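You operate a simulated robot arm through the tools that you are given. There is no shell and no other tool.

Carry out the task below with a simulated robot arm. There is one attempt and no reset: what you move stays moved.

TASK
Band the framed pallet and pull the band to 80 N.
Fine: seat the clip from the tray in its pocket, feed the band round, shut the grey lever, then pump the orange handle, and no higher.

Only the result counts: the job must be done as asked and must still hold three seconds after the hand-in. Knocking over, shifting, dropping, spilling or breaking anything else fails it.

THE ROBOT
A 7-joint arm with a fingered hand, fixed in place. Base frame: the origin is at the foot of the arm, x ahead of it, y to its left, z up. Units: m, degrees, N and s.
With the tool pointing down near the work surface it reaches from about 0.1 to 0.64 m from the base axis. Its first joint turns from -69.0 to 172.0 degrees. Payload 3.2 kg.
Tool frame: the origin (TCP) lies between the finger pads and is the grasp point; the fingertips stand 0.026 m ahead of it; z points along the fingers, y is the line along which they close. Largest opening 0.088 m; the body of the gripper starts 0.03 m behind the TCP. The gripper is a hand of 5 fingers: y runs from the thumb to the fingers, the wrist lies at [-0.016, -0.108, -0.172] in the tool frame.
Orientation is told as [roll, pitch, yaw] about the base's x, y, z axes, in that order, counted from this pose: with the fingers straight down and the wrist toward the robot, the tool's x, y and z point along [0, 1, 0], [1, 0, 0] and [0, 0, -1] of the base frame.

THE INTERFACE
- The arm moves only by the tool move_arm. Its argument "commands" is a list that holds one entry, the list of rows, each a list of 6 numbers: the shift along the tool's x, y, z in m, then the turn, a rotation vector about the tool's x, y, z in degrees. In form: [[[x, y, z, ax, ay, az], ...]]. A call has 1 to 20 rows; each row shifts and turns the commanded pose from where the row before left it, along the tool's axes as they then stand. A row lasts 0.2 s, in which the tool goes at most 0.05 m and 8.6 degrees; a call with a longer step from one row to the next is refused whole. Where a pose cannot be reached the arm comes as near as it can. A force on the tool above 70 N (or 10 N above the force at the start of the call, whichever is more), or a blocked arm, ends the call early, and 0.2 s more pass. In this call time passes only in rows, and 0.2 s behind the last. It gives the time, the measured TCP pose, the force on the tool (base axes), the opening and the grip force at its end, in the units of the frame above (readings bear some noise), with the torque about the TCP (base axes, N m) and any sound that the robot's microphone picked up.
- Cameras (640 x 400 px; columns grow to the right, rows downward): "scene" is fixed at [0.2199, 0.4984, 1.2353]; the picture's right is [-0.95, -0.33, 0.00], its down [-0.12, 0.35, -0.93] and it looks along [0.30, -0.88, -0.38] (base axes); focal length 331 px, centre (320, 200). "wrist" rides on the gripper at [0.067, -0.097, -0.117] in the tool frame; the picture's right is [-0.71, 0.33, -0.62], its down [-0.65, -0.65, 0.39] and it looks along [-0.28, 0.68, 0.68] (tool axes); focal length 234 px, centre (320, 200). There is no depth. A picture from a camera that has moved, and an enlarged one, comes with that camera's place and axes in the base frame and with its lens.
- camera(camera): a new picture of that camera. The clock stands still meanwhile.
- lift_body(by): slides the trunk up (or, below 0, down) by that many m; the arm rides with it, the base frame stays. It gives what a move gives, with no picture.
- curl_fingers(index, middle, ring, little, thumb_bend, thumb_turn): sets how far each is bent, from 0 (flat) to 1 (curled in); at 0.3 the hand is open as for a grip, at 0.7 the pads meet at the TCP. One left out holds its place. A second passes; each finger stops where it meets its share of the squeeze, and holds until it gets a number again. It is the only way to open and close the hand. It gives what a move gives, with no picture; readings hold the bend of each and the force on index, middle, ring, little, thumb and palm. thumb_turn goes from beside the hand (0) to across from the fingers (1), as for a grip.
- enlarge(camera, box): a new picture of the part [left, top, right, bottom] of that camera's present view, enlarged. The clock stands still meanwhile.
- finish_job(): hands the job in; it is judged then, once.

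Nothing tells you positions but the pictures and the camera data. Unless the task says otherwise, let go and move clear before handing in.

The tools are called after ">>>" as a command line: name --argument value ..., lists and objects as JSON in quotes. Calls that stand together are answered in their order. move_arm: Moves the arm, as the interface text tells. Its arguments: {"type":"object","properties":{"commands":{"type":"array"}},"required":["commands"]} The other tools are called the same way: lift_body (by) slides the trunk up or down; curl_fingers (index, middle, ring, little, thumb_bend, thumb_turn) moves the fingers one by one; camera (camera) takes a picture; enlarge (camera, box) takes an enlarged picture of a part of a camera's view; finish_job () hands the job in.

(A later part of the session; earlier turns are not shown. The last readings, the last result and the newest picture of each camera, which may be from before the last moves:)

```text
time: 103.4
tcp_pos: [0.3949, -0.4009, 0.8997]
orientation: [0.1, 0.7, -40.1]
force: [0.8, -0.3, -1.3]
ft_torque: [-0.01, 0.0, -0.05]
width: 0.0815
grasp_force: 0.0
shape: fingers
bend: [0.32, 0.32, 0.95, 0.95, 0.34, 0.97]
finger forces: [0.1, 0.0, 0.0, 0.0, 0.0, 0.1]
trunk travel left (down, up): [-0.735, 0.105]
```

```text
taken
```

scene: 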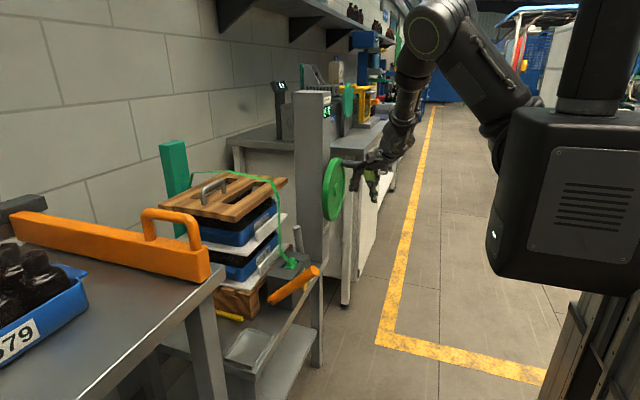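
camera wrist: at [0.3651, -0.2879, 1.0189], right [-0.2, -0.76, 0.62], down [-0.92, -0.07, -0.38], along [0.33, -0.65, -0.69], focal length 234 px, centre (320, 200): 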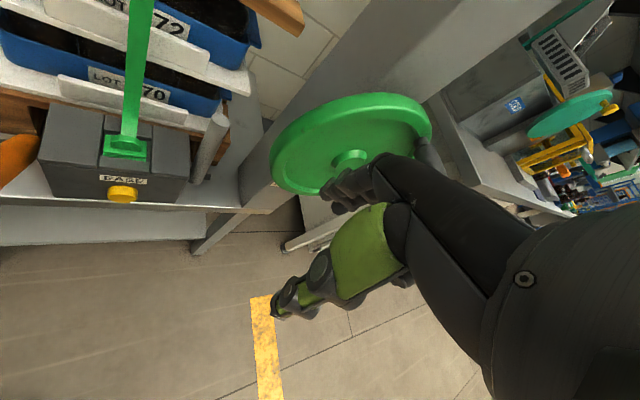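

>>> enlarge --camera "wrist" --box '[30, 80, 270, 220]'

>>> enlarge --camera "scene" --box '[275, 215, 335, 275]'

>>> enlarge --camera "wrist" --box '[160, 90, 260, 200]'

```text
2.67 times, centred on (150, 150) of wrist
camera zoom: at [0.3651, -0.2879, 1.0189], right [-0.2, -0.76, 0.62], down [-0.92, -0.07, -0.38], along [0.33, -0.65, -0.69], focal length 624 px, centre (773, 333)
```

zoom: 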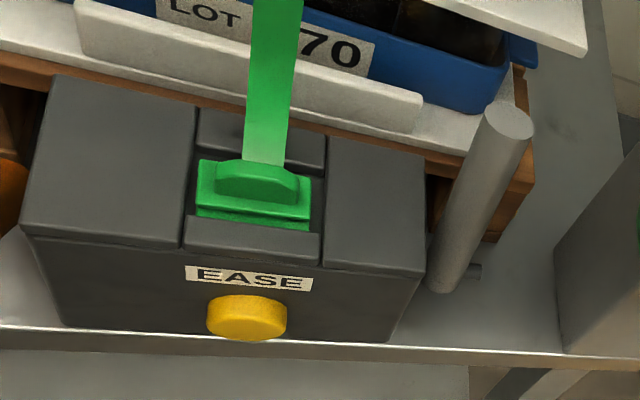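

```text
6.67 times, centred on (305, 245) of scene
camera zoom: at [0.2199, 0.4984, 1.2353], right [-0.95, -0.33, 0.0], down [-0.12, 0.35, -0.93], along [0.3, -0.88, -0.38], focal length 2209 px, centre (420, -100)
```

zoom: 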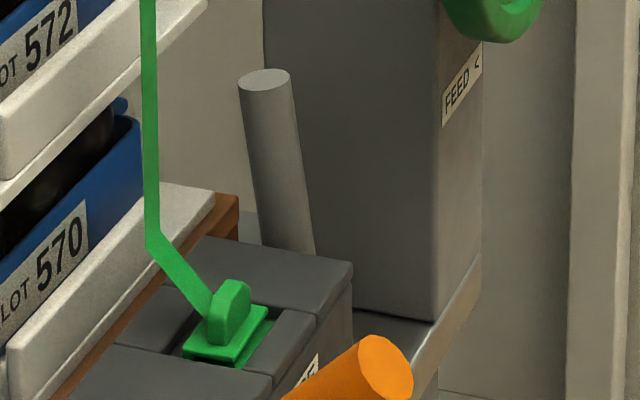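

```text
3.64 times, centred on (210, 145) of wrist
camera zoom: at [0.3651, -0.2879, 1.0189], right [-0.2, -0.76, 0.62], down [-0.92, -0.07, -0.38], along [0.33, -0.65, -0.69], focal length 852 px, centre (720, 400)
```

zoom: 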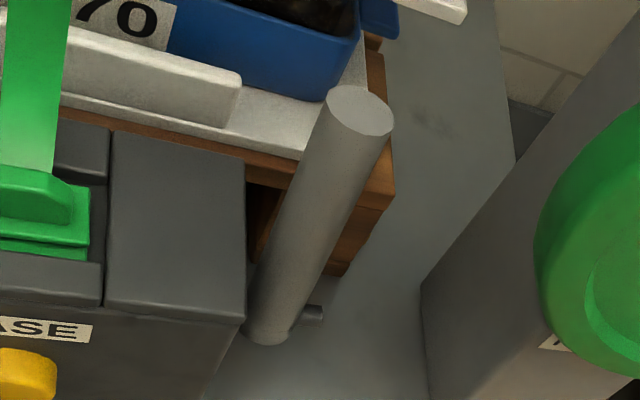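

The lever top is at about (0.606, −0.389, 0.749) with its foot at about (0.576, −0.388, 0.609). It leans back about 12° and must swing toward the robot. I'll come over it from above, clear of wheel, frame and band.

>>> lift_body --by 0.1

>>> move_arm --commands '[[[0.03, 0.03, 0.0, 0, 0, 2], [0.03, 0.03, 0.0, 0, 0, 2], [0.03, 0.03, 0.0, 0, 0, 2]]]'

>>> camera --camera "wrist"

```text
time: 104.8
tcp_pos: [0.3953, -0.4038, 1.0006]
orientation: [0.1, 0.7, -40.2]
force: [-1.0, 0.7, 0.4]
ft_torque: [0.0, 0.0, 0.0]
width: 0.0816
grasp_force: 0.0
shape: fingers
bend: [0.32, 0.32, 0.95, 0.95, 0.34, 0.97]
finger forces: [0.0, 0.1, 0.1, 0.0, 0.0, 0.0]
trunk travel left (down, up): [-0.835, 0.005]
```

```text
time: 105.6
tcp_pos: [0.5243, -0.3947, 1.0007]
orientation: [-0.3, 0.6, -46.0]
force: [0.0, 0.4, -0.4]
ft_torque: [0.0, 0.03, -0.03]
width: 0.0816
grasp_force: 0.0
shape: fingers
bend: [0.32, 0.32, 0.95, 0.95, 0.34, 0.97]
finger forces: [0.0, 0.1, 0.0, 0.1, 0.1, 0.1]
trunk travel left (down, up): [-0.835, 0.005]
```

```text
taken
camera wrist: at [0.5055, -0.2784, 1.1179], right [-0.27, -0.73, 0.62], down [-0.93, 0.02, -0.38], along [0.26, -0.68, -0.69], focal length 234 px, centre (320, 200)
```

wrist: 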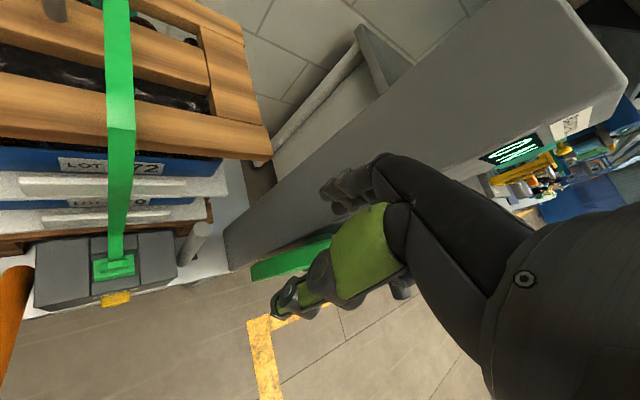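

>>> move_arm --commands '[[[0.0315, 0.025, 0.0, -0.5, 0.3, 1], [0.0315, 0.025, 0.0, 0, 0, 1]]]'

>>> lift_body --by -0.17

>>> camera --camera "wrist"

>>> enlarge --camera "scene" --box '[240, 140, 340, 260]'

```text
time: 106.2
tcp_pos: [0.6037, -0.3887, 0.9999]
orientation: [0.3, 0.2, -48.1]
force: [0.5, -0.1, 0.0]
ft_torque: [0.0, 0.02, -0.01]
width: 0.0814
grasp_force: 0.1
shape: fingers
bend: [0.32, 0.32, 0.95, 0.95, 0.34, 0.97]
finger forces: [0.0, 0.1, 0.0, 0.0, 0.1, 0.0]
trunk travel left (down, up): [-0.835, 0.005]
```

```text
time: 108.1
tcp_pos: [0.6015, -0.3889, 0.8309]
orientation: [0.5, 0.2, -48.2]
force: [-0.3, -0.2, 0.1]
ft_torque: [-0.02, 0.04, 0.0]
width: 0.0815
grasp_force: 0.0
shape: fingers
bend: [0.32, 0.32, 0.95, 0.95, 0.34, 0.97]
finger forces: [0.0, 0.0, 0.0, 0.0, 0.0, 0.0]
trunk travel left (down, up): [-0.665, 0.175]
```

```text
taken
camera wrist: at [0.5864, -0.2723, 0.9485], right [-0.31, -0.72, 0.62], down [-0.92, 0.06, -0.39], along [0.25, -0.69, -0.68], focal length 234 px, centre (320, 200)
```

wrist: 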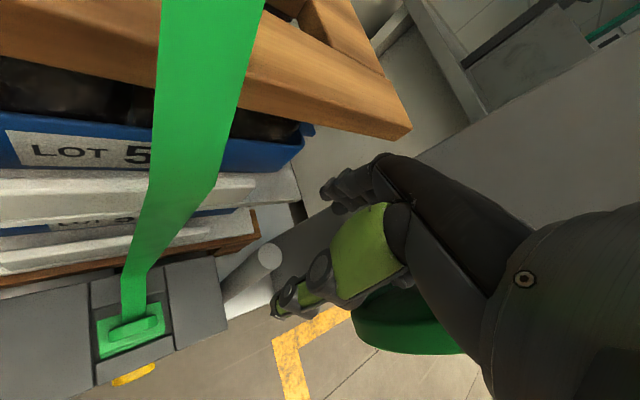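

```text
3.33 times, centred on (290, 200) of scene
camera zoom: at [0.2199, 0.4984, 1.2353], right [-0.95, -0.33, 0.0], down [-0.12, 0.35, -0.93], along [0.3, -0.88, -0.38], focal length 1105 px, centre (420, 200)
```

zoom: 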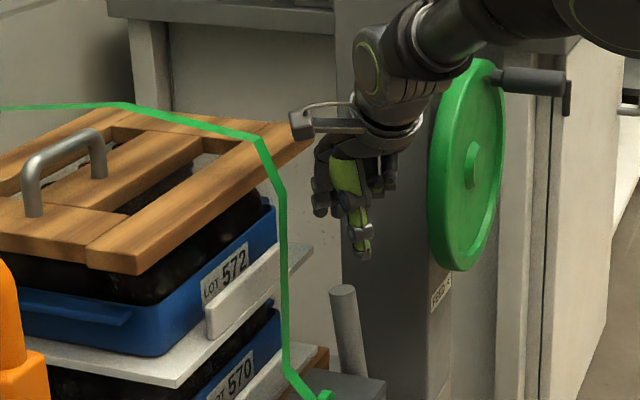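

I'll use a hooking approach instead: hand square to the lever, tilted about 30° back, with index and middle hooked behind the lever top. That keeps knuckles and camera away from pallet and band. First up and reorient.

>>> lift_body --by 0.14

>>> move_arm --commands '[[[-0.02, -0.02, 0, 0, 0, -8], [-0.02, -0.02, 0, 0, 0, -8], [-0.01, -0.01, 0, 0, 0, -8], [0, 0, 0, 0, 0, -8], [0, 0, 0, 0, 0, -8], [0, 0, 0, 0, 0, -8]]]'

>>> move_arm --commands '[[[0, 0, 0, -7.5, 0, 0], [0, 0, 0, -7.5, 0, 0], [0, 0, 0, -7.5, 0, 0], [0, 0, 0, -7.5, 0, 0]]]'

>>> camera --camera "wrist"

>>> camera --camera "scene"

```text
time: 109.8
tcp_pos: [0.6027, -0.3883, 0.9709]
orientation: [0.4, 0.2, -48.3]
force: [1.0, -0.9, 0.1]
ft_torque: [-0.03, -0.02, 0.0]
width: 0.0815
grasp_force: 0.1
shape: fingers
bend: [0.32, 0.32, 0.95, 0.95, 0.34, 0.97]
finger forces: [0.1, 0.1, 0.0, 0.0, 0.1, 0.0]
trunk travel left (down, up): [-0.805, 0.035]
```

```text
time: 111.2
tcp_pos: [0.5314, -0.3922, 0.9701]
orientation: [0.3, -0.2, 0.0]
force: [0.2, 0.4, 0.1]
ft_torque: [0.01, -0.01, -0.01]
width: 0.0815
grasp_force: 0.1
shape: fingers
bend: [0.32, 0.32, 0.95, 0.95, 0.34, 0.97]
finger forces: [0.0, 0.0, 0.0, 0.0, 0.0, 0.1]
trunk travel left (down, up): [-0.805, 0.035]
```

```text
time: 112.2
tcp_pos: [0.5316, -0.3982, 0.9693]
orientation: [-0.5, -26.9, -1.4]
force: [0.4, 0.0, 1.0]
ft_torque: [0.0, 0.01, 0.0]
width: 0.0816
grasp_force: 0.0
shape: fingers
bend: [0.32, 0.32, 0.95, 0.95, 0.34, 0.97]
finger forces: [0.1, 0.0, 0.0, 0.1, 0.1, 0.0]
out of reach, approached as far as the arm can: row 4
trunk travel left (down, up): [-0.805, 0.035]
```

```text
taken
camera wrist: at [0.3944, -0.3273, 1.0293], right [-0.01, -0.7, 0.71], down [-0.42, -0.64, -0.64], along [0.91, -0.3, -0.29], focal length 234 px, centre (320, 200)
```

wrist: 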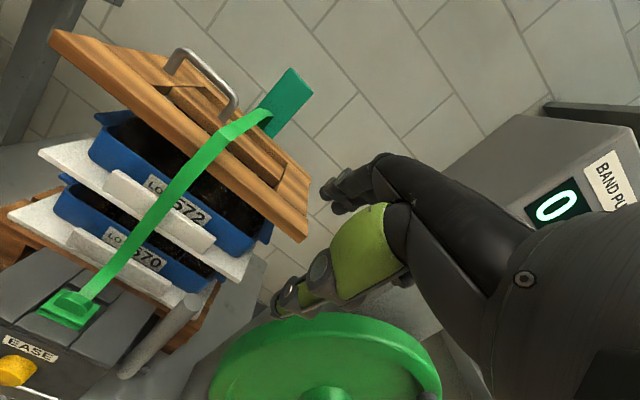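

```text
taken
```

scene: 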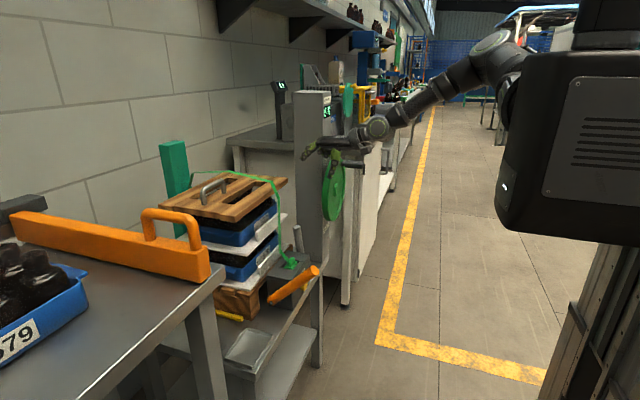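

>>> move_arm --commands '[[[0, 0, 0, 0, -3.7, 7.3], [0, 0, 0, 0, -3.7, 7.3], [0, 0, 0, 0, -3.7, 7.3], [0, 0, 0, 0, -3.7, 7.3]]]'

>>> curl_fingers --index 0.48 --middle 0.48 --thumb_bend 0.4

>>> camera --camera "wrist"

```text
time: 113.2
tcp_pos: [0.533, -0.3973, 0.9704]
orientation: [-0.6, -27.1, -34.0]
force: [0.0, -0.1, -0.1]
ft_torque: [-0.02, -0.03, 0.01]
width: 0.0814
grasp_force: 0.1
shape: fingers
bend: [0.32, 0.32, 0.95, 0.95, 0.34, 0.97]
finger forces: [0.1, 0.1, 0.1, 0.0, 0.1, 0.0]
trunk travel left (down, up): [-0.805, 0.035]
```

```text
time: 114.2
tcp_pos: [0.5323, -0.398, 0.9695]
orientation: [-0.5, -26.9, -34.0]
force: [0.2, 0.1, 0.6]
ft_torque: [-0.03, 0.0, 0.03]
width: 0.0592
grasp_force: 0.1
shape: fingers
bend: [0.48, 0.48, 0.95, 0.95, 0.4, 0.97]
finger forces: [0.0, 0.0, 0.1, 0.1, 0.0, 0.0]
trunk travel left (down, up): [-0.805, 0.035]
```

```text
taken
camera wrist: at [0.4544, -0.2643, 1.0284], right [-0.39, -0.59, 0.71], down [-0.7, -0.31, -0.64], along [0.6, -0.75, -0.29], focal length 234 px, centre (320, 200)
```

wrist: 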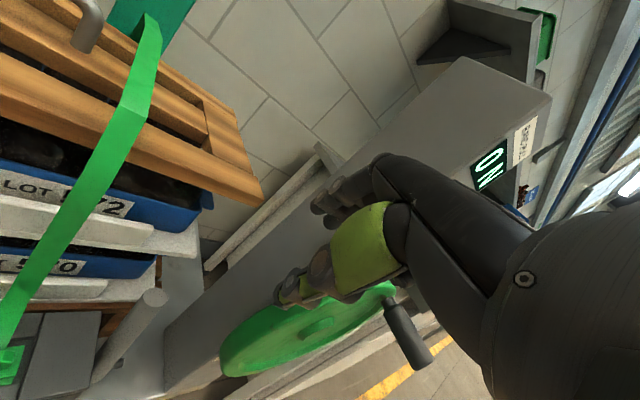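

>>> move_arm --commands '[[[0.0243, 0.025, 0.0127, 0, 0, 0], [0.0243, 0.025, 0.0127, 0, 0, 0]]]'

>>> lift_body --by -0.15

>>> camera --camera "wrist"

>>> enlarge --camera "scene" --box '[240, 160, 340, 270]'

```text
time: 114.8
tcp_pos: [0.6065, -0.3916, 0.9685]
orientation: [-0.5, -27.0, -33.9]
force: [-0.2, -0.8, -1.0]
ft_torque: [-0.01, -0.02, -0.03]
width: 0.059
grasp_force: 0.0
shape: fingers
bend: [0.48, 0.48, 0.95, 0.95, 0.4, 0.97]
finger forces: [0.0, 0.1, 0.0, 0.0, 0.0, 0.0]
trunk travel left (down, up): [-0.805, 0.035]
```

```text
time: 116.5
tcp_pos: [0.6055, -0.3919, 0.8181]
orientation: [-0.5, -27.2, -34.0]
force: [0.6, 0.1, -0.3]
ft_torque: [0.01, 0.0, 0.01]
width: 0.0589
grasp_force: 0.0
shape: fingers
bend: [0.48, 0.48, 0.95, 0.95, 0.4, 0.97]
finger forces: [0.0, 0.0, 0.0, 0.0, 0.0, 0.0]
trunk travel left (down, up): [-0.655, 0.185]
```

```text
taken
camera wrist: at [0.5274, -0.2563, 0.8787], right [-0.39, -0.59, 0.71], down [-0.7, -0.31, -0.64], along [0.6, -0.75, -0.29], focal length 234 px, centre (320, 200)
```

wrist: 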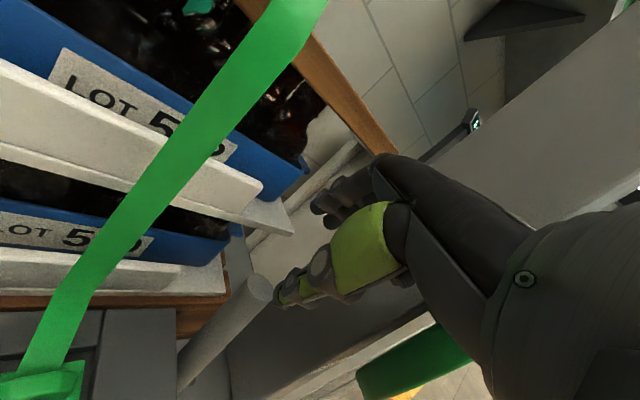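

```text
3.64 times, centred on (290, 215) of scene
camera zoom: at [0.2199, 0.4984, 1.2353], right [-0.95, -0.33, 0.0], down [-0.12, 0.35, -0.93], along [0.3, -0.88, -0.38], focal length 1205 px, centre (429, 146)
```

zoom: 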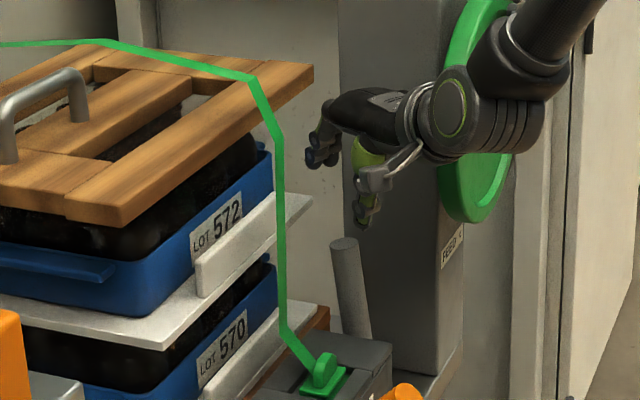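

>>> curl_fingers --thumb_bend 0.1

>>> lift_body --by -0.05

>>> enlarge --camera "wrist" --box '[200, 150, 420, 350]'

>>> enlarge --camera "scene" --box '[260, 190, 340, 260]'

```text
time: 117.5
tcp_pos: [0.6062, -0.3919, 0.8199]
orientation: [-0.5, -27.0, -34.0]
force: [-0.7, -0.1, -0.1]
ft_torque: [-0.02, -0.03, -0.04]
width: 0.0753
grasp_force: 0.0
shape: fingers
bend: [0.48, 0.48, 0.95, 0.95, 0.11, 0.97]
finger forces: [0.0, 0.1, 0.1, 0.0, 0.0, 0.1]
trunk travel left (down, up): [-0.655, 0.185]
```

```text
time: 118.4
tcp_pos: [0.6048, -0.3907, 0.7686]
orientation: [-0.6, -27.1, -34.0]
force: [0.3, 1.0, 0.6]
ft_torque: [0.0, -0.01, -0.01]
width: 0.0752
grasp_force: 0.0
shape: fingers
bend: [0.48, 0.48, 0.95, 0.95, 0.11, 0.97]
finger forces: [0.0, 0.0, 0.1, 0.0, 0.0, 0.0]
trunk travel left (down, up): [-0.605, 0.235]
```

```text
2.00 times, centred on (310, 250) of wrist
camera zoom: at [0.5274, -0.2563, 0.8287], right [-0.39, -0.59, 0.71], down [-0.7, -0.31, -0.64], along [0.6, -0.75, -0.29], focal length 468 px, centre (340, 100)
```

zoom: 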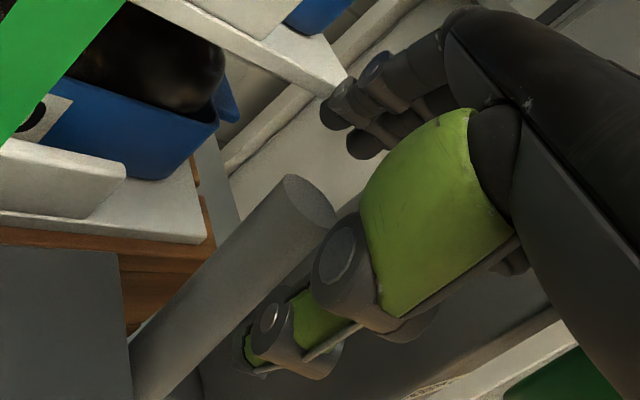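

```text
5.71 times, centred on (300, 225) of scene
camera zoom: at [0.2199, 0.4984, 1.2353], right [-0.95, -0.33, 0.0], down [-0.12, 0.35, -0.93], along [0.3, -0.88, -0.38], focal length 1894 px, centre (434, 57)
```

zoom: 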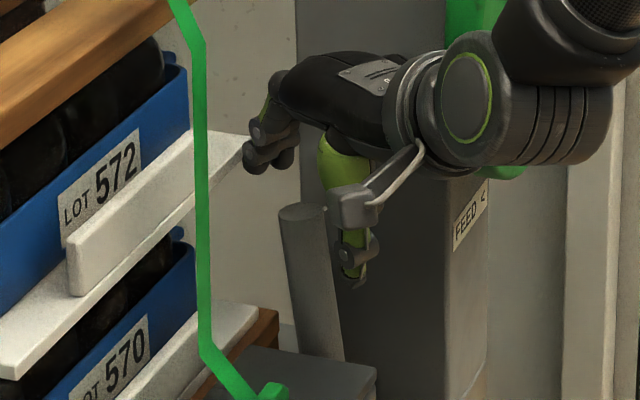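

>>> move_arm --commands '[[[-0.0045, -0.006, -0.003, 0, 0, 0]]]'

>>> lift_body --by -0.025

>>> enlarge --camera "wrist" --box '[200, 150, 420, 350]'

>>> enlarge --camera "scene" --box '[260, 190, 340, 260]'

```text
time: 118.8
tcp_pos: [0.5981, -0.3904, 0.7698]
orientation: [-0.5, -27.0, -33.9]
force: [0.1, -0.4, -0.4]
ft_torque: [0.01, 0.0, -0.01]
width: 0.0754
grasp_force: 0.1
shape: fingers
bend: [0.48, 0.48, 0.95, 0.95, 0.11, 0.97]
finger forces: [0.1, 0.1, 0.0, 0.0, 0.0, 0.1]
trunk travel left (down, up): [-0.605, 0.235]
```

```text
time: 119.5
tcp_pos: [0.5965, -0.3909, 0.7439]
orientation: [-0.5, -27.2, -33.9]
force: [0.1, -1.8, 0.0]
ft_torque: [-0.01, -0.01, 0.03]
width: 0.075
grasp_force: 0.0
shape: fingers
bend: [0.48, 0.48, 0.95, 0.95, 0.11, 0.97]
finger forces: [0.0, 0.1, 0.0, 0.0, 0.1, 0.0]
trunk travel left (down, up): [-0.58, 0.26]
```

```text
2.00 times, centred on (310, 250) of wrist
camera zoom: at [0.5193, -0.2558, 0.8037], right [-0.39, -0.59, 0.71], down [-0.7, -0.31, -0.64], along [0.6, -0.75, -0.29], focal length 468 px, centre (340, 100)
```

zoom: 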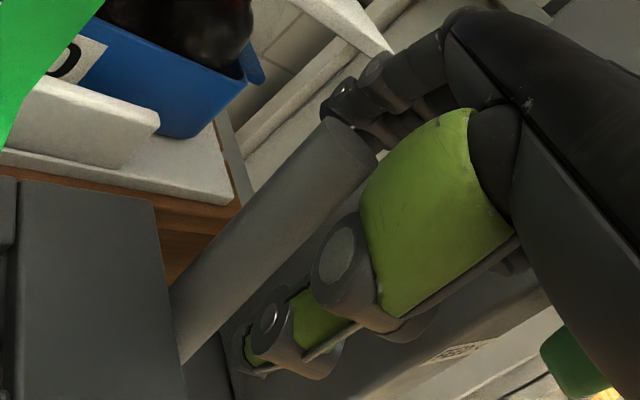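

```text
5.71 times, centred on (300, 225) of scene
camera zoom: at [0.2199, 0.4984, 1.2353], right [-0.95, -0.33, 0.0], down [-0.12, 0.35, -0.93], along [0.3, -0.88, -0.38], focal length 1894 px, centre (434, 57)
```

zoom: 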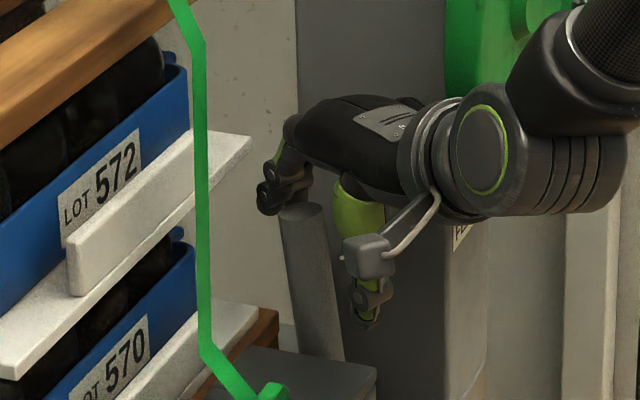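

>>> lift_body --by -0.015

>>> move_arm --commands '[[[-0.005, -0.0066, -0.0034, 0, 0, 0], [-0.005, -0.0066, -0.0034, 0, 0, 0]]]'

>>> enlarge --camera "wrist" --box '[200, 150, 420, 350]'

>>> enlarge --camera "scene" --box '[260, 190, 340, 260]'

```text
time: 120.2
tcp_pos: [0.5975, -0.3913, 0.7333]
orientation: [-0.4, -27.6, -34.1]
force: [2.7, -1.3, 13.5]
ft_torque: [0.02, -0.17, -0.05]
width: 0.08
grasp_force: 5.9
shape: fingers
bend: [0.44, 0.48, 0.95, 0.95, 0.11, 0.97]
finger forces: [11.2, 0.0, 0.0, 0.1, 0.0, 0.1]
trunk travel left (down, up): [-0.565, 0.275]
```

```text
time: 120.8
tcp_pos: [0.5792, -0.3897, 0.7347]
orientation: [-0.4, -27.7, -34.0]
force: [3.3, -1.1, 20.2]
ft_torque: [-0.1, -0.25, -0.09]
width: 0.083
grasp_force: 10.0
shape: fingers
bend: [0.41, 0.48, 0.95, 0.95, 0.11, 0.97]
finger forces: [17.3, 0.1, 0.0, 0.0, 0.0, 2.8]
trunk travel left (down, up): [-0.565, 0.275]
```

```text
2.00 times, centred on (310, 250) of wrist
camera zoom: at [0.5016, -0.2547, 0.792], right [-0.39, -0.58, 0.71], down [-0.7, -0.32, -0.64], along [0.6, -0.75, -0.28], focal length 468 px, centre (340, 100)
```

zoom: 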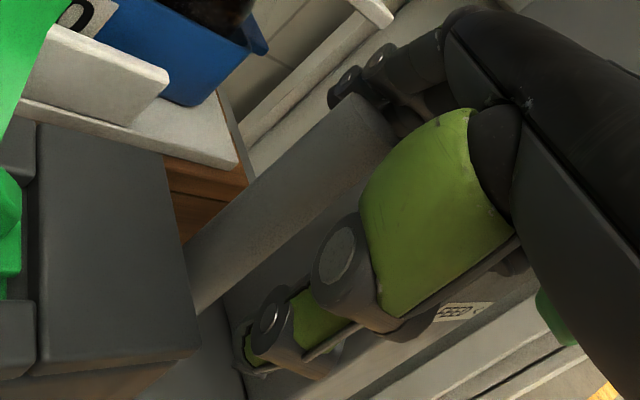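

```text
5.71 times, centred on (300, 225) of scene
camera zoom: at [0.2199, 0.4984, 1.2353], right [-0.95, -0.33, 0.0], down [-0.12, 0.35, -0.93], along [0.3, -0.88, -0.38], focal length 1894 px, centre (434, 57)
```

zoom: 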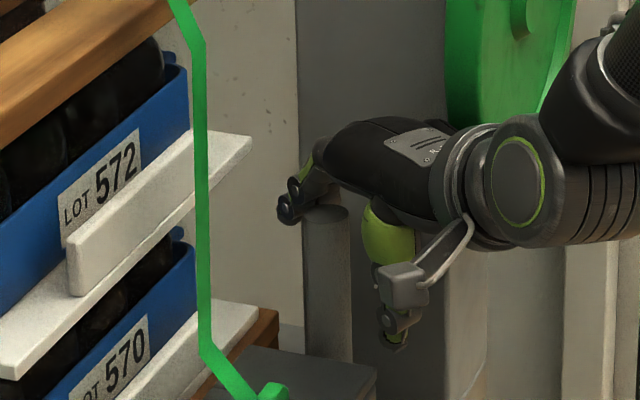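

The lever is following; it is now about upright. I'll keep pulling it toward the robot.

>>> move_arm --commands '[[[-0.0084, -0.0111, -0.0056, 0, 0, 0], [-0.0084, -0.0111, -0.0056, 0, 0, 0], [-0.0084, -0.0111, -0.0056, 0, 0, 0]]]'

>>> enlarge --camera "wrist" --box '[200, 150, 420, 350]'

>>> enlarge --camera "scene" --box '[260, 190, 360, 270]'

```text
time: 121.6
tcp_pos: [0.5338, -0.3917, 0.7271]
orientation: [-0.5, -26.9, -34.1]
force: [0.4, -0.7, -0.1]
ft_torque: [0.0, 0.03, 0.04]
width: 0.0755
grasp_force: 0.5
shape: fingers
bend: [0.48, 0.48, 0.95, 0.95, 0.1, 0.97]
finger forces: [0.1, 0.0, 0.0, 0.0, 0.0, 0.0]
trunk travel left (down, up): [-0.565, 0.275]
```

```text
2.00 times, centred on (310, 250) of wrist
camera zoom: at [0.4562, -0.2563, 0.7867], right [-0.38, -0.59, 0.71], down [-0.71, -0.31, -0.64], along [0.6, -0.75, -0.29], focal length 468 px, centre (340, 100)
```

zoom: 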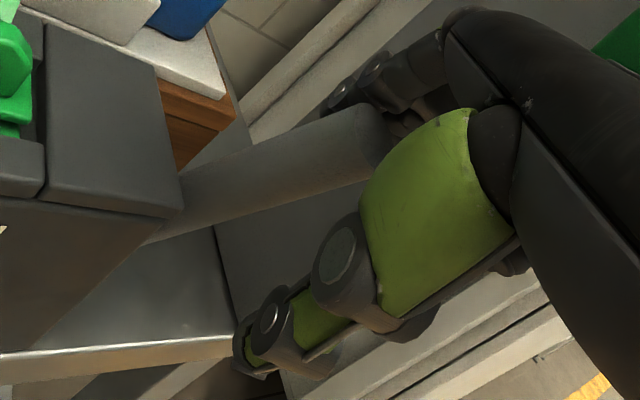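

```text
5.00 times, centred on (310, 230) of scene
camera zoom: at [0.2199, 0.4984, 1.2353], right [-0.95, -0.33, 0.0], down [-0.12, 0.35, -0.93], along [0.3, -0.88, -0.38], focal length 1657 px, centre (370, 50)
```

zoom: 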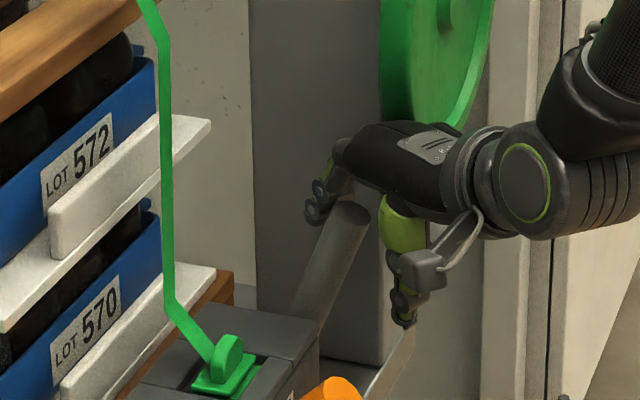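

>>> move_arm --commands '[[[-0.0012, -0.0253, -0.0016, 0, 0, 0], [-0.014, -0.0276, 0.0084, 0, 0, 0]]]'

>>> enlarge --camera "wrist" --box '[200, 150, 420, 350]'

>>> enlarge --camera "scene" --box '[260, 190, 360, 270]'

```text
time: 122.2
tcp_pos: [0.4898, -0.3784, 0.6958]
orientation: [-0.5, -26.9, -34.0]
force: [0.2, 0.6, -0.8]
ft_torque: [0.0, -0.02, 0.02]
width: 0.0755
grasp_force: 0.1
shape: fingers
bend: [0.48, 0.48, 0.95, 0.95, 0.1, 0.97]
finger forces: [0.1, 0.0, 0.0, 0.0, 0.0, 0.0]
trunk travel left (down, up): [-0.565, 0.275]
```

```text
2.00 times, centred on (310, 250) of wrist
camera zoom: at [0.4122, -0.2437, 0.7558], right [-0.38, -0.59, 0.71], down [-0.7, -0.31, -0.64], along [0.6, -0.75, -0.29], focal length 468 px, centre (340, 100)
```

zoom: 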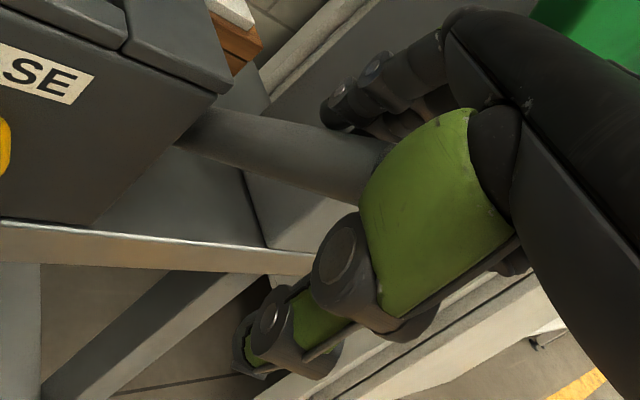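

```text
5.00 times, centred on (310, 230) of scene
camera zoom: at [0.2199, 0.4984, 1.2353], right [-0.95, -0.33, 0.0], down [-0.12, 0.35, -0.93], along [0.3, -0.88, -0.38], focal length 1657 px, centre (370, 50)
```

zoom: 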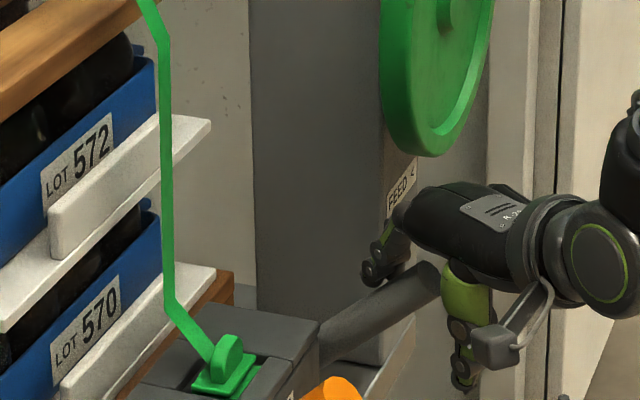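

>>> move_arm --commands '[[[-0.0084, -0.0247, 0.0211, 0, 0, 0], [-0.003, -0.0185, 0.0265, 0, 0, 0]]]'

>>> enlarge --camera "wrist" --box '[200, 150, 420, 350]'

>>> enlarge --camera "scene" --box '[260, 190, 360, 290]'

```text
time: 122.8
tcp_pos: [0.4684, -0.3773, 0.6466]
orientation: [-0.1, -28.8, -34.3]
force: [-1.5, -6.3, 40.8]
ft_torque: [-0.5, -1.54, -0.1]
width: 0.0967
grasp_force: 18.0
shape: fingers
bend: [0.28, 0.45, 0.95, 0.95, 0.1, 0.97]
finger forces: [29.9, 3.8, 2.0, 0.0, 0.0, 0.0]
trunk travel left (down, up): [-0.565, 0.275]
```

```text
2.00 times, centred on (310, 250) of wrist
camera zoom: at [0.3906, -0.2426, 0.7019], right [-0.41, -0.58, 0.71], down [-0.69, -0.32, -0.65], along [0.6, -0.75, -0.26], focal length 468 px, centre (340, 100)
```

zoom: 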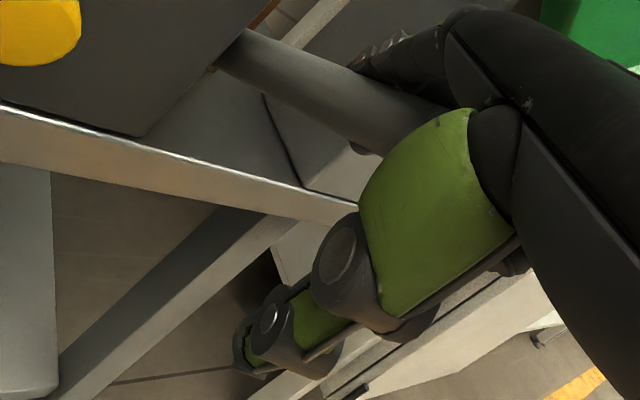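

```text
4.00 times, centred on (310, 240) of scene
camera zoom: at [0.2199, 0.4984, 1.2353], right [-0.95, -0.33, 0.0], down [-0.12, 0.35, -0.93], along [0.3, -0.88, -0.38], focal length 1326 px, centre (360, 40)
```

zoom: 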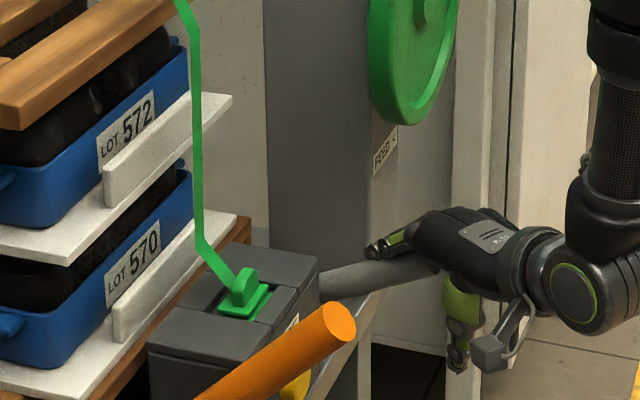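

>>> move_arm --commands '[[[0.0, -0.005, 0.01, 0, 0, 0]]]'

>>> enlarge --camera "scene" --box '[260, 190, 360, 290]'

```text
time: 123.2
tcp_pos: [0.47, -0.3778, 0.6406]
orientation: [0.0, -29.8, -34.3]
force: [-8.3, -5.4, 61.1]
ft_torque: [-0.75, -2.13, -0.17]
width: 0.101
grasp_force: 24.5
shape: fingers
bend: [0.25, 0.43, 0.95, 0.95, 0.1, 0.97]
finger forces: [36.0, 11.0, 2.2, 0.0, 0.0, 0.0]
trunk travel left (down, up): [-0.565, 0.275]
```

```text
4.00 times, centred on (310, 240) of scene
camera zoom: at [0.2199, 0.4984, 1.2353], right [-0.95, -0.33, 0.0], down [-0.12, 0.35, -0.93], along [0.3, -0.88, -0.38], focal length 1326 px, centre (360, 40)
```

zoom: 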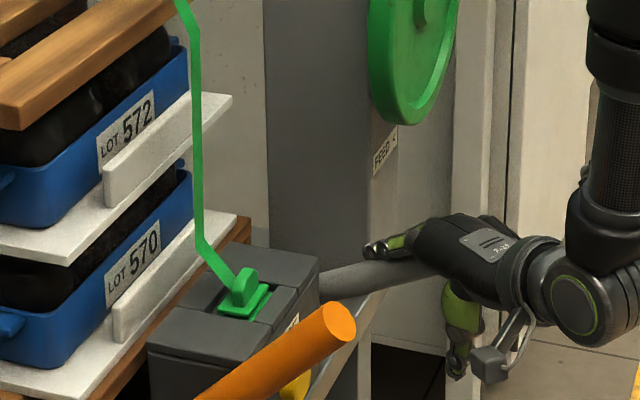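

The lever is now hard against its stop (61 N without moving), lying forward. I'll lift off and check that it stays shut.

>>> move_arm --commands '[[[0.0, 0.012, -0.025, 0, 0, 0], [0.0, 0.015, -0.035, 0, 0, 0]]]'

>>> lift_body --by 0.1

>>> camera --camera "scene"

>>> enlarge --camera "scene" --box '[260, 190, 360, 290]'

>>> camera --camera "wrist"

```text
time: 123.8
tcp_pos: [0.4634, -0.3742, 0.6897]
orientation: [-0.7, -26.7, -33.8]
force: [-0.6, -0.2, 0.6]
ft_torque: [-0.03, -0.01, 0.0]
width: 0.0757
grasp_force: 0.0
shape: fingers
bend: [0.48, 0.48, 0.95, 0.95, 0.1, 0.97]
finger forces: [0.0, 0.0, 0.1, 0.0, 0.0, 0.1]
trunk travel left (down, up): [-0.565, 0.275]
```

```text
time: 125.1
tcp_pos: [0.4663, -0.3777, 0.7908]
orientation: [-0.6, -27.0, -34.0]
force: [0.3, 0.2, -0.3]
ft_torque: [0.01, 0.03, -0.02]
width: 0.0756
grasp_force: 0.1
shape: fingers
bend: [0.48, 0.48, 0.95, 0.95, 0.1, 0.97]
finger forces: [0.0, 0.0, 0.0, 0.0, 0.0, 0.0]
trunk travel left (down, up): [-0.665, 0.175]
```

```text
taken
```

scene: 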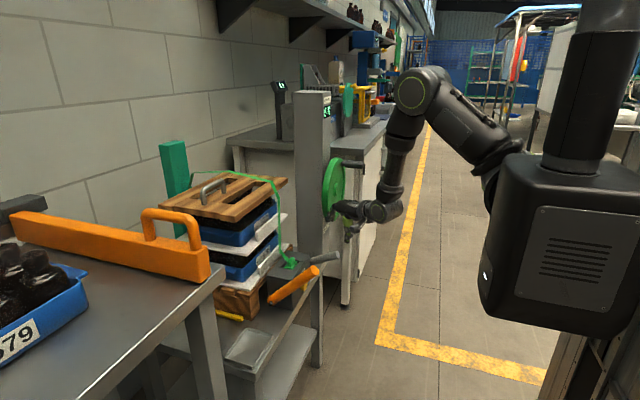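

```text
4.00 times, centred on (310, 240) of scene
camera zoom: at [0.2199, 0.4984, 1.2353], right [-0.95, -0.33, 0.0], down [-0.12, 0.35, -0.93], along [0.3, -0.88, -0.38], focal length 1326 px, centre (360, 40)
```

zoom: 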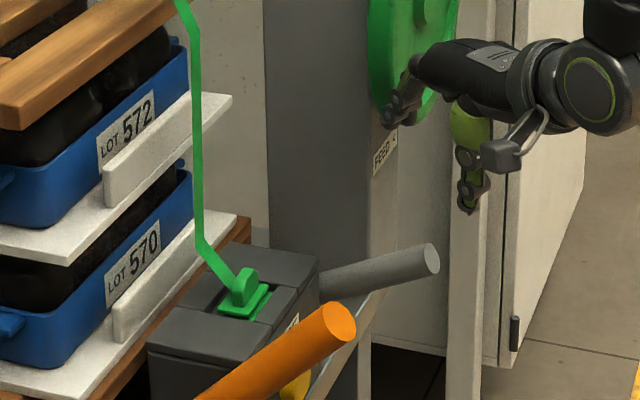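

```text
taken
camera wrist: at [0.3883, -0.2419, 0.8501], right [-0.39, -0.59, 0.71], down [-0.7, -0.31, -0.64], along [0.6, -0.75, -0.29], focal length 234 px, centre (320, 200)
```

wrist: 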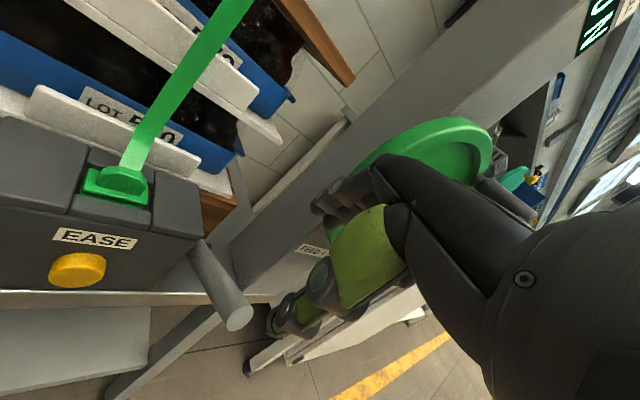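

The lever stays down against its stop. Next is pumping. I'll grip the orange handle near its tip with the fingers across it, pinching along y so it can pivot, and watch the display. First I'll move there in safe steps.

>>> lift_body --by 0.08

>>> move_arm --commands '[[[0, 0, 0.01, 7, 0, 0], [0, 0, 0.01, 7, 0, 0], [0, 0, 0.01, 7, 0, 0], [0, 0, 0.01, 6, 0, 0], [0, 0, 0.0, 0, 0, 8], [0, 0, 0.0, 0, 0, 8], [0, 0, 0.0, 0, 0, 8]]]'

>>> curl_fingers --index 0.3 --middle 0.3 --thumb_bend 0.3

>>> camera --camera "wrist"

>>> enlarge --camera "scene" --box '[300, 85, 350, 120]'

```text
time: 126.3
tcp_pos: [0.4657, -0.3763, 0.8703]
orientation: [-0.5, -27.0, -34.1]
force: [0.7, 0.4, -0.1]
ft_torque: [-0.01, -0.02, 0.0]
width: 0.0754
grasp_force: 0.0
shape: fingers
bend: [0.48, 0.48, 0.95, 0.95, 0.1, 0.97]
finger forces: [0.1, 0.0, 0.0, 0.0, 0.0, 0.0]
trunk travel left (down, up): [-0.745, 0.095]
```

```text
time: 127.9
tcp_pos: [0.4764, -0.3831, 0.8342]
orientation: [-0.4, -0.2, -58.3]
force: [0.1, -0.3, -0.2]
ft_torque: [-0.03, -0.02, -0.01]
width: 0.0754
grasp_force: 0.0
shape: fingers
bend: [0.48, 0.48, 0.95, 0.95, 0.1, 0.97]
finger forces: [0.0, 0.1, 0.0, 0.0, 0.0, 0.1]
trunk travel left (down, up): [-0.745, 0.095]
```

```text
time: 128.9
tcp_pos: [0.4752, -0.3823, 0.8339]
orientation: [-0.4, -0.3, -58.1]
force: [-1.5, 3.5, -1.3]
ft_torque: [0.11, 0.08, 0.05]
width: 0.0822
grasp_force: 1.8
shape: fingers
bend: [0.34, 0.3, 0.95, 0.95, 0.3, 0.97]
finger forces: [4.5, 0.0, 0.0, 0.0, 0.0, 0.0]
trunk travel left (down, up): [-0.745, 0.095]
```

```text
taken
camera wrist: at [0.4811, -0.2635, 0.9495], right [-0.42, -0.65, 0.63], down [-0.9, 0.21, -0.39], along [0.12, -0.73, -0.67], focal length 234 px, centre (320, 200)
```

wrist: 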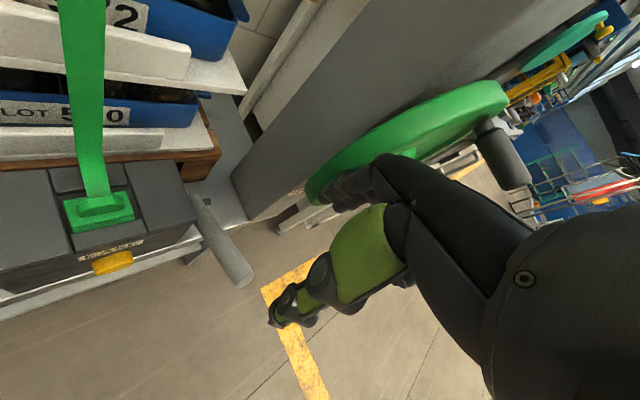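

```text
11.43 times, centred on (325, 102) of scene
camera zoom: at [0.2199, 0.4984, 1.2353], right [-0.95, -0.33, 0.0], down [-0.12, 0.35, -0.93], along [0.3, -0.88, -0.38], focal length 3787 px, centre (263, 1314)
```

zoom: 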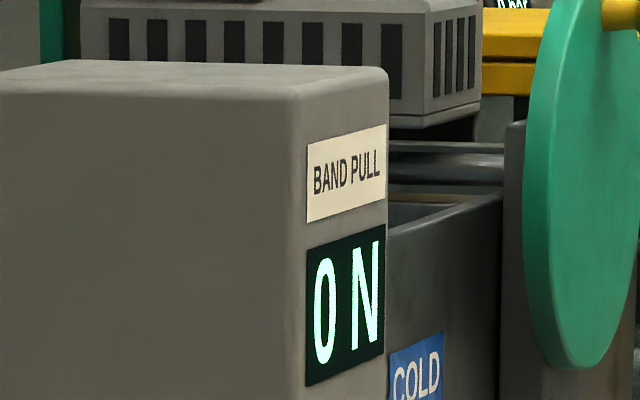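

The index just brushed the wheel rim, so I'll move away from it toward the pump handle, turning the hand as I go.

>>> move_arm --commands '[[[0.0212, -0.034, 0.0, 0, 0, 0], [0.0212, -0.034, 0.0, 0, 0, 6.4], [0.0175, -0.036, 0.0, 0, 0, 6.4]]]'

>>> camera --camera "scene"

```text
time: 129.7
tcp_pos: [0.474, -0.2712, 0.8292]
orientation: [-0.6, -0.3, -71.1]
force: [-1.2, 0.0, 0.4]
ft_torque: [0.0, -0.01, -0.02]
width: 0.0878
grasp_force: 0.0
shape: fingers
bend: [0.3, 0.3, 0.95, 0.95, 0.3, 0.97]
finger forces: [0.1, 0.1, 0.0, 0.0, 0.0, 0.0]
out of reach, approached as far as the arm can: row 2
trunk travel left (down, up): [-0.745, 0.095]
```

```text
taken
```

scene: 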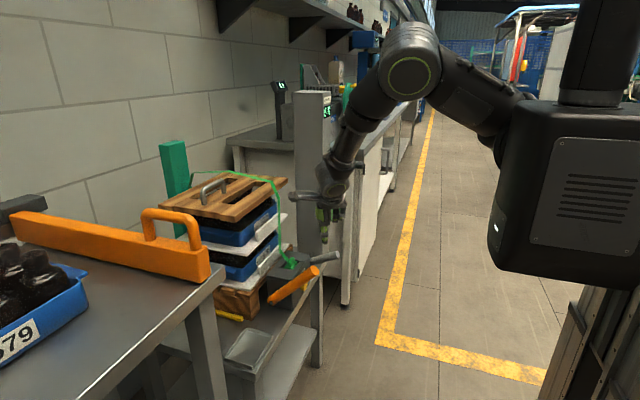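

>>> lift_body --by 0.09

>>> move_arm --commands '[[[0, 0, 0.04, 0, 0, 0], [0, 0, 0.04, 0, 0, 0], [0, 0, 0.03, 0, 0, 0]]]'

>>> move_arm --commands '[[[0.0137, -0.0376, 0.0, 0, 0, 6.4], [0.009, -0.035, 0.0, 0, 0, 6.4], [0.0, 0.0, 0.0, 0, 0, 6.0]]]'

>>> camera --camera "wrist"

>>> enlarge --camera "scene" --box '[240, 150, 380, 310]'

```text
time: 130.9
tcp_pos: [0.4743, -0.2727, 0.9208]
orientation: [-0.3, -0.2, -71.1]
force: [-0.6, 0.6, 0.2]
ft_torque: [0.01, 0.02, -0.03]
width: 0.0879
grasp_force: 0.1
shape: fingers
bend: [0.3, 0.3, 0.95, 0.95, 0.3, 0.97]
finger forces: [0.0, 0.1, 0.0, 0.0, 0.0, 0.0]
trunk travel left (down, up): [-0.835, 0.005]
```

```text
time: 131.7
tcp_pos: [0.4739, -0.2721, 0.8104]
orientation: [-0.2, -0.3, -70.9]
force: [0.5, -0.5, -0.1]
ft_torque: [0.02, 0.03, -0.01]
width: 0.088
grasp_force: 0.0
shape: fingers
bend: [0.3, 0.3, 0.95, 0.95, 0.3, 0.97]
finger forces: [0.0, 0.1, 0.0, 0.0, 0.0, 0.0]
trunk travel left (down, up): [-0.835, 0.005]
```

```text
time: 132.5
tcp_pos: [0.4757, -0.1962, 0.8119]
orientation: [-0.2, -0.4, -89.9]
force: [-0.8, -0.1, -0.9]
ft_torque: [0.03, 0.01, 0.01]
width: 0.0876
grasp_force: 0.0
shape: fingers
bend: [0.3, 0.3, 0.95, 0.95, 0.3, 0.97]
finger forces: [0.1, 0.0, 0.0, 0.0, 0.0, 0.1]
trunk travel left (down, up): [-0.835, 0.005]
```

```text
taken
camera wrist: at [0.5431, -0.0974, 0.9269], right [-0.7, -0.33, 0.63], down [-0.65, 0.65, -0.39], along [-0.28, -0.68, -0.67], focal length 234 px, centre (320, 200)
```

wrist: 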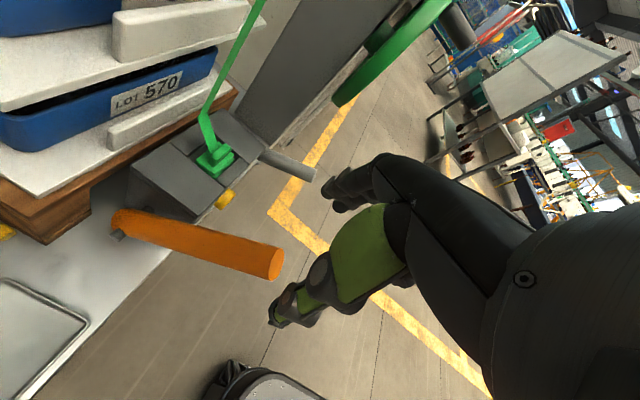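

```text
2.50 times, centred on (310, 230) of scene
camera zoom: at [0.2199, 0.4984, 1.2353], right [-0.95, -0.33, 0.0], down [-0.12, 0.35, -0.93], along [0.3, -0.88, -0.38], focal length 828 px, centre (345, 125)
```

zoom: 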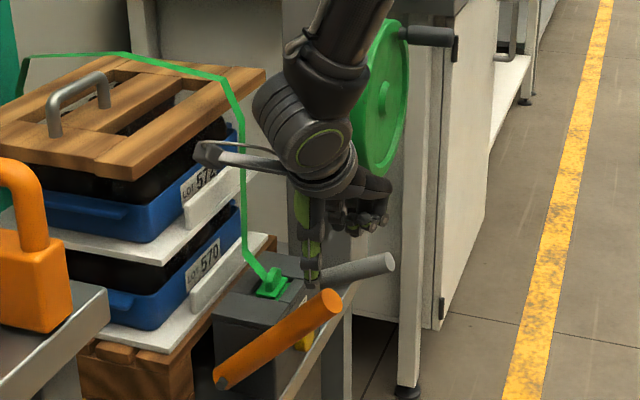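

>>> move_arm --commands '[[[0.0103, -0.004, 0.02, 0, 0, 0], [0, 0, 0.025, 0, 0, 0]]]'

>>> enlarge --camera "wrist" --box '[180, 150, 400, 350]'

>>> enlarge --camera "scene" --box '[270, 200, 370, 300]'

```text
time: 133.1
tcp_pos: [0.4872, -0.193, 0.7641]
orientation: [-0.2, -0.4, -89.9]
force: [0.5, -0.1, -1.0]
ft_torque: [-0.03, 0.0, 0.0]
width: 0.0878
grasp_force: 0.0
shape: fingers
bend: [0.3, 0.3, 0.95, 0.95, 0.3, 0.97]
finger forces: [0.1, 0.0, 0.1, 0.0, 0.0, 0.0]
trunk travel left (down, up): [-0.835, 0.005]
```

```text
2.00 times, centred on (290, 250) of wrist
camera zoom: at [0.5545, -0.094, 0.8804], right [-0.7, -0.33, 0.63], down [-0.65, 0.65, -0.39], along [-0.28, -0.69, -0.67], focal length 468 px, centre (380, 100)
```

zoom: 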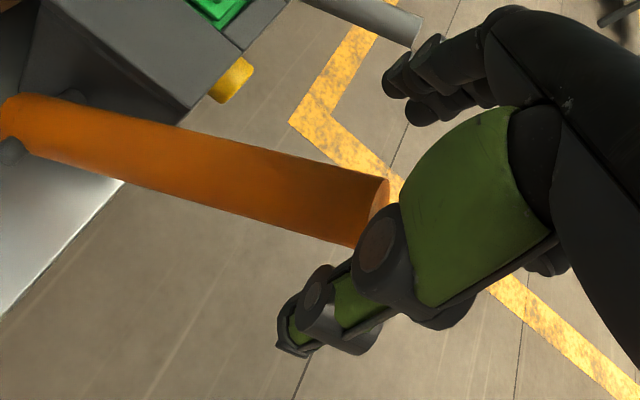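

```text
4.00 times, centred on (320, 250) of scene
camera zoom: at [0.2199, 0.4984, 1.2353], right [-0.95, -0.33, 0.0], down [-0.12, 0.35, -0.93], along [0.3, -0.88, -0.38], focal length 1326 px, centre (320, 0)
```

zoom: 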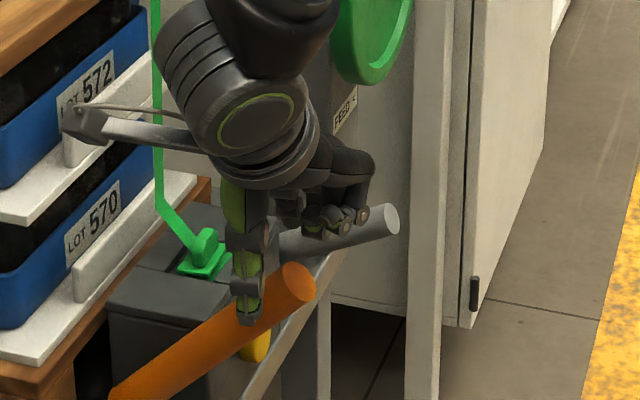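

>>> move_arm --commands '[[[0, 0, 0.015, 0, 0, 0], [0, 0, 0.013, 0, 0, 0]]]'

>>> curl_fingers --index 0.5 --middle 0.5 --thumb_bend 0.5

>>> enlarge --camera "wrist" --box '[180, 150, 400, 350]'

>>> enlarge --camera "scene" --box '[270, 200, 370, 300]'

```text
time: 133.7
tcp_pos: [0.4858, -0.194, 0.7371]
orientation: [-0.2, -0.4, -89.8]
force: [-0.4, 0.8, 1.1]
ft_torque: [-0.04, 0.01, -0.01]
width: 0.0876
grasp_force: 0.1
shape: fingers
bend: [0.3, 0.3, 0.95, 0.95, 0.3, 0.97]
finger forces: [0.0, 0.1, 0.1, 0.0, 0.0, 0.0]
trunk travel left (down, up): [-0.835, 0.005]
```

```text
time: 134.7
tcp_pos: [0.4862, -0.1944, 0.737]
orientation: [-0.3, -0.4, -89.7]
force: [-0.1, -0.5, 0.3]
ft_torque: [-0.01, 0.02, 0.02]
width: 0.0459
grasp_force: 0.1
shape: fingers
bend: [0.5, 0.5, 0.95, 0.95, 0.5, 0.97]
finger forces: [0.0, 0.1, 0.1, 0.0, 0.0, 0.0]
trunk travel left (down, up): [-0.835, 0.005]
```

```text
2.00 times, centred on (290, 250) of wrist
camera zoom: at [0.5534, -0.0951, 0.8533], right [-0.7, -0.33, 0.63], down [-0.65, 0.65, -0.39], along [-0.28, -0.69, -0.67], focal length 468 px, centre (380, 100)
```

zoom: 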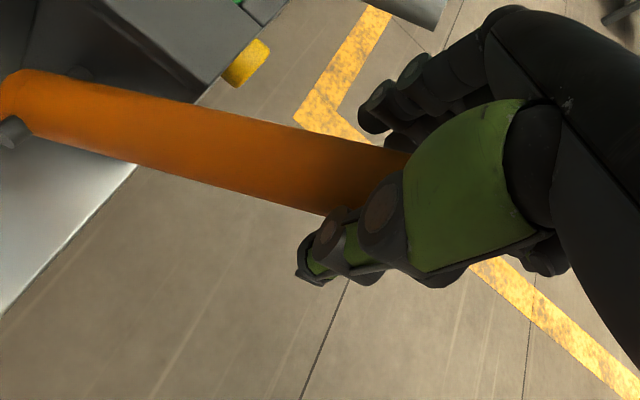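

```text
4.00 times, centred on (320, 250) of scene
camera zoom: at [0.2199, 0.4984, 1.2353], right [-0.95, -0.33, 0.0], down [-0.12, 0.35, -0.93], along [0.3, -0.88, -0.38], focal length 1326 px, centre (320, 0)
```

zoom: 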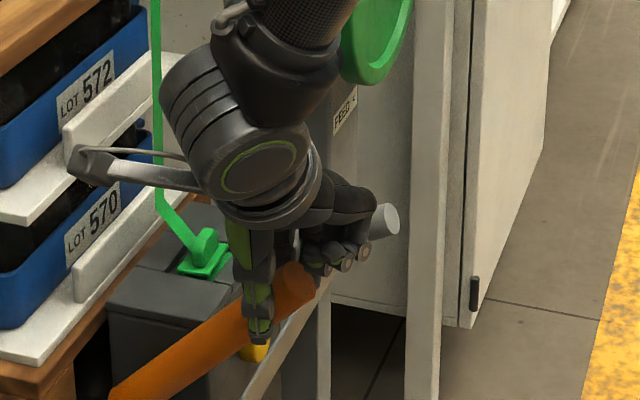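

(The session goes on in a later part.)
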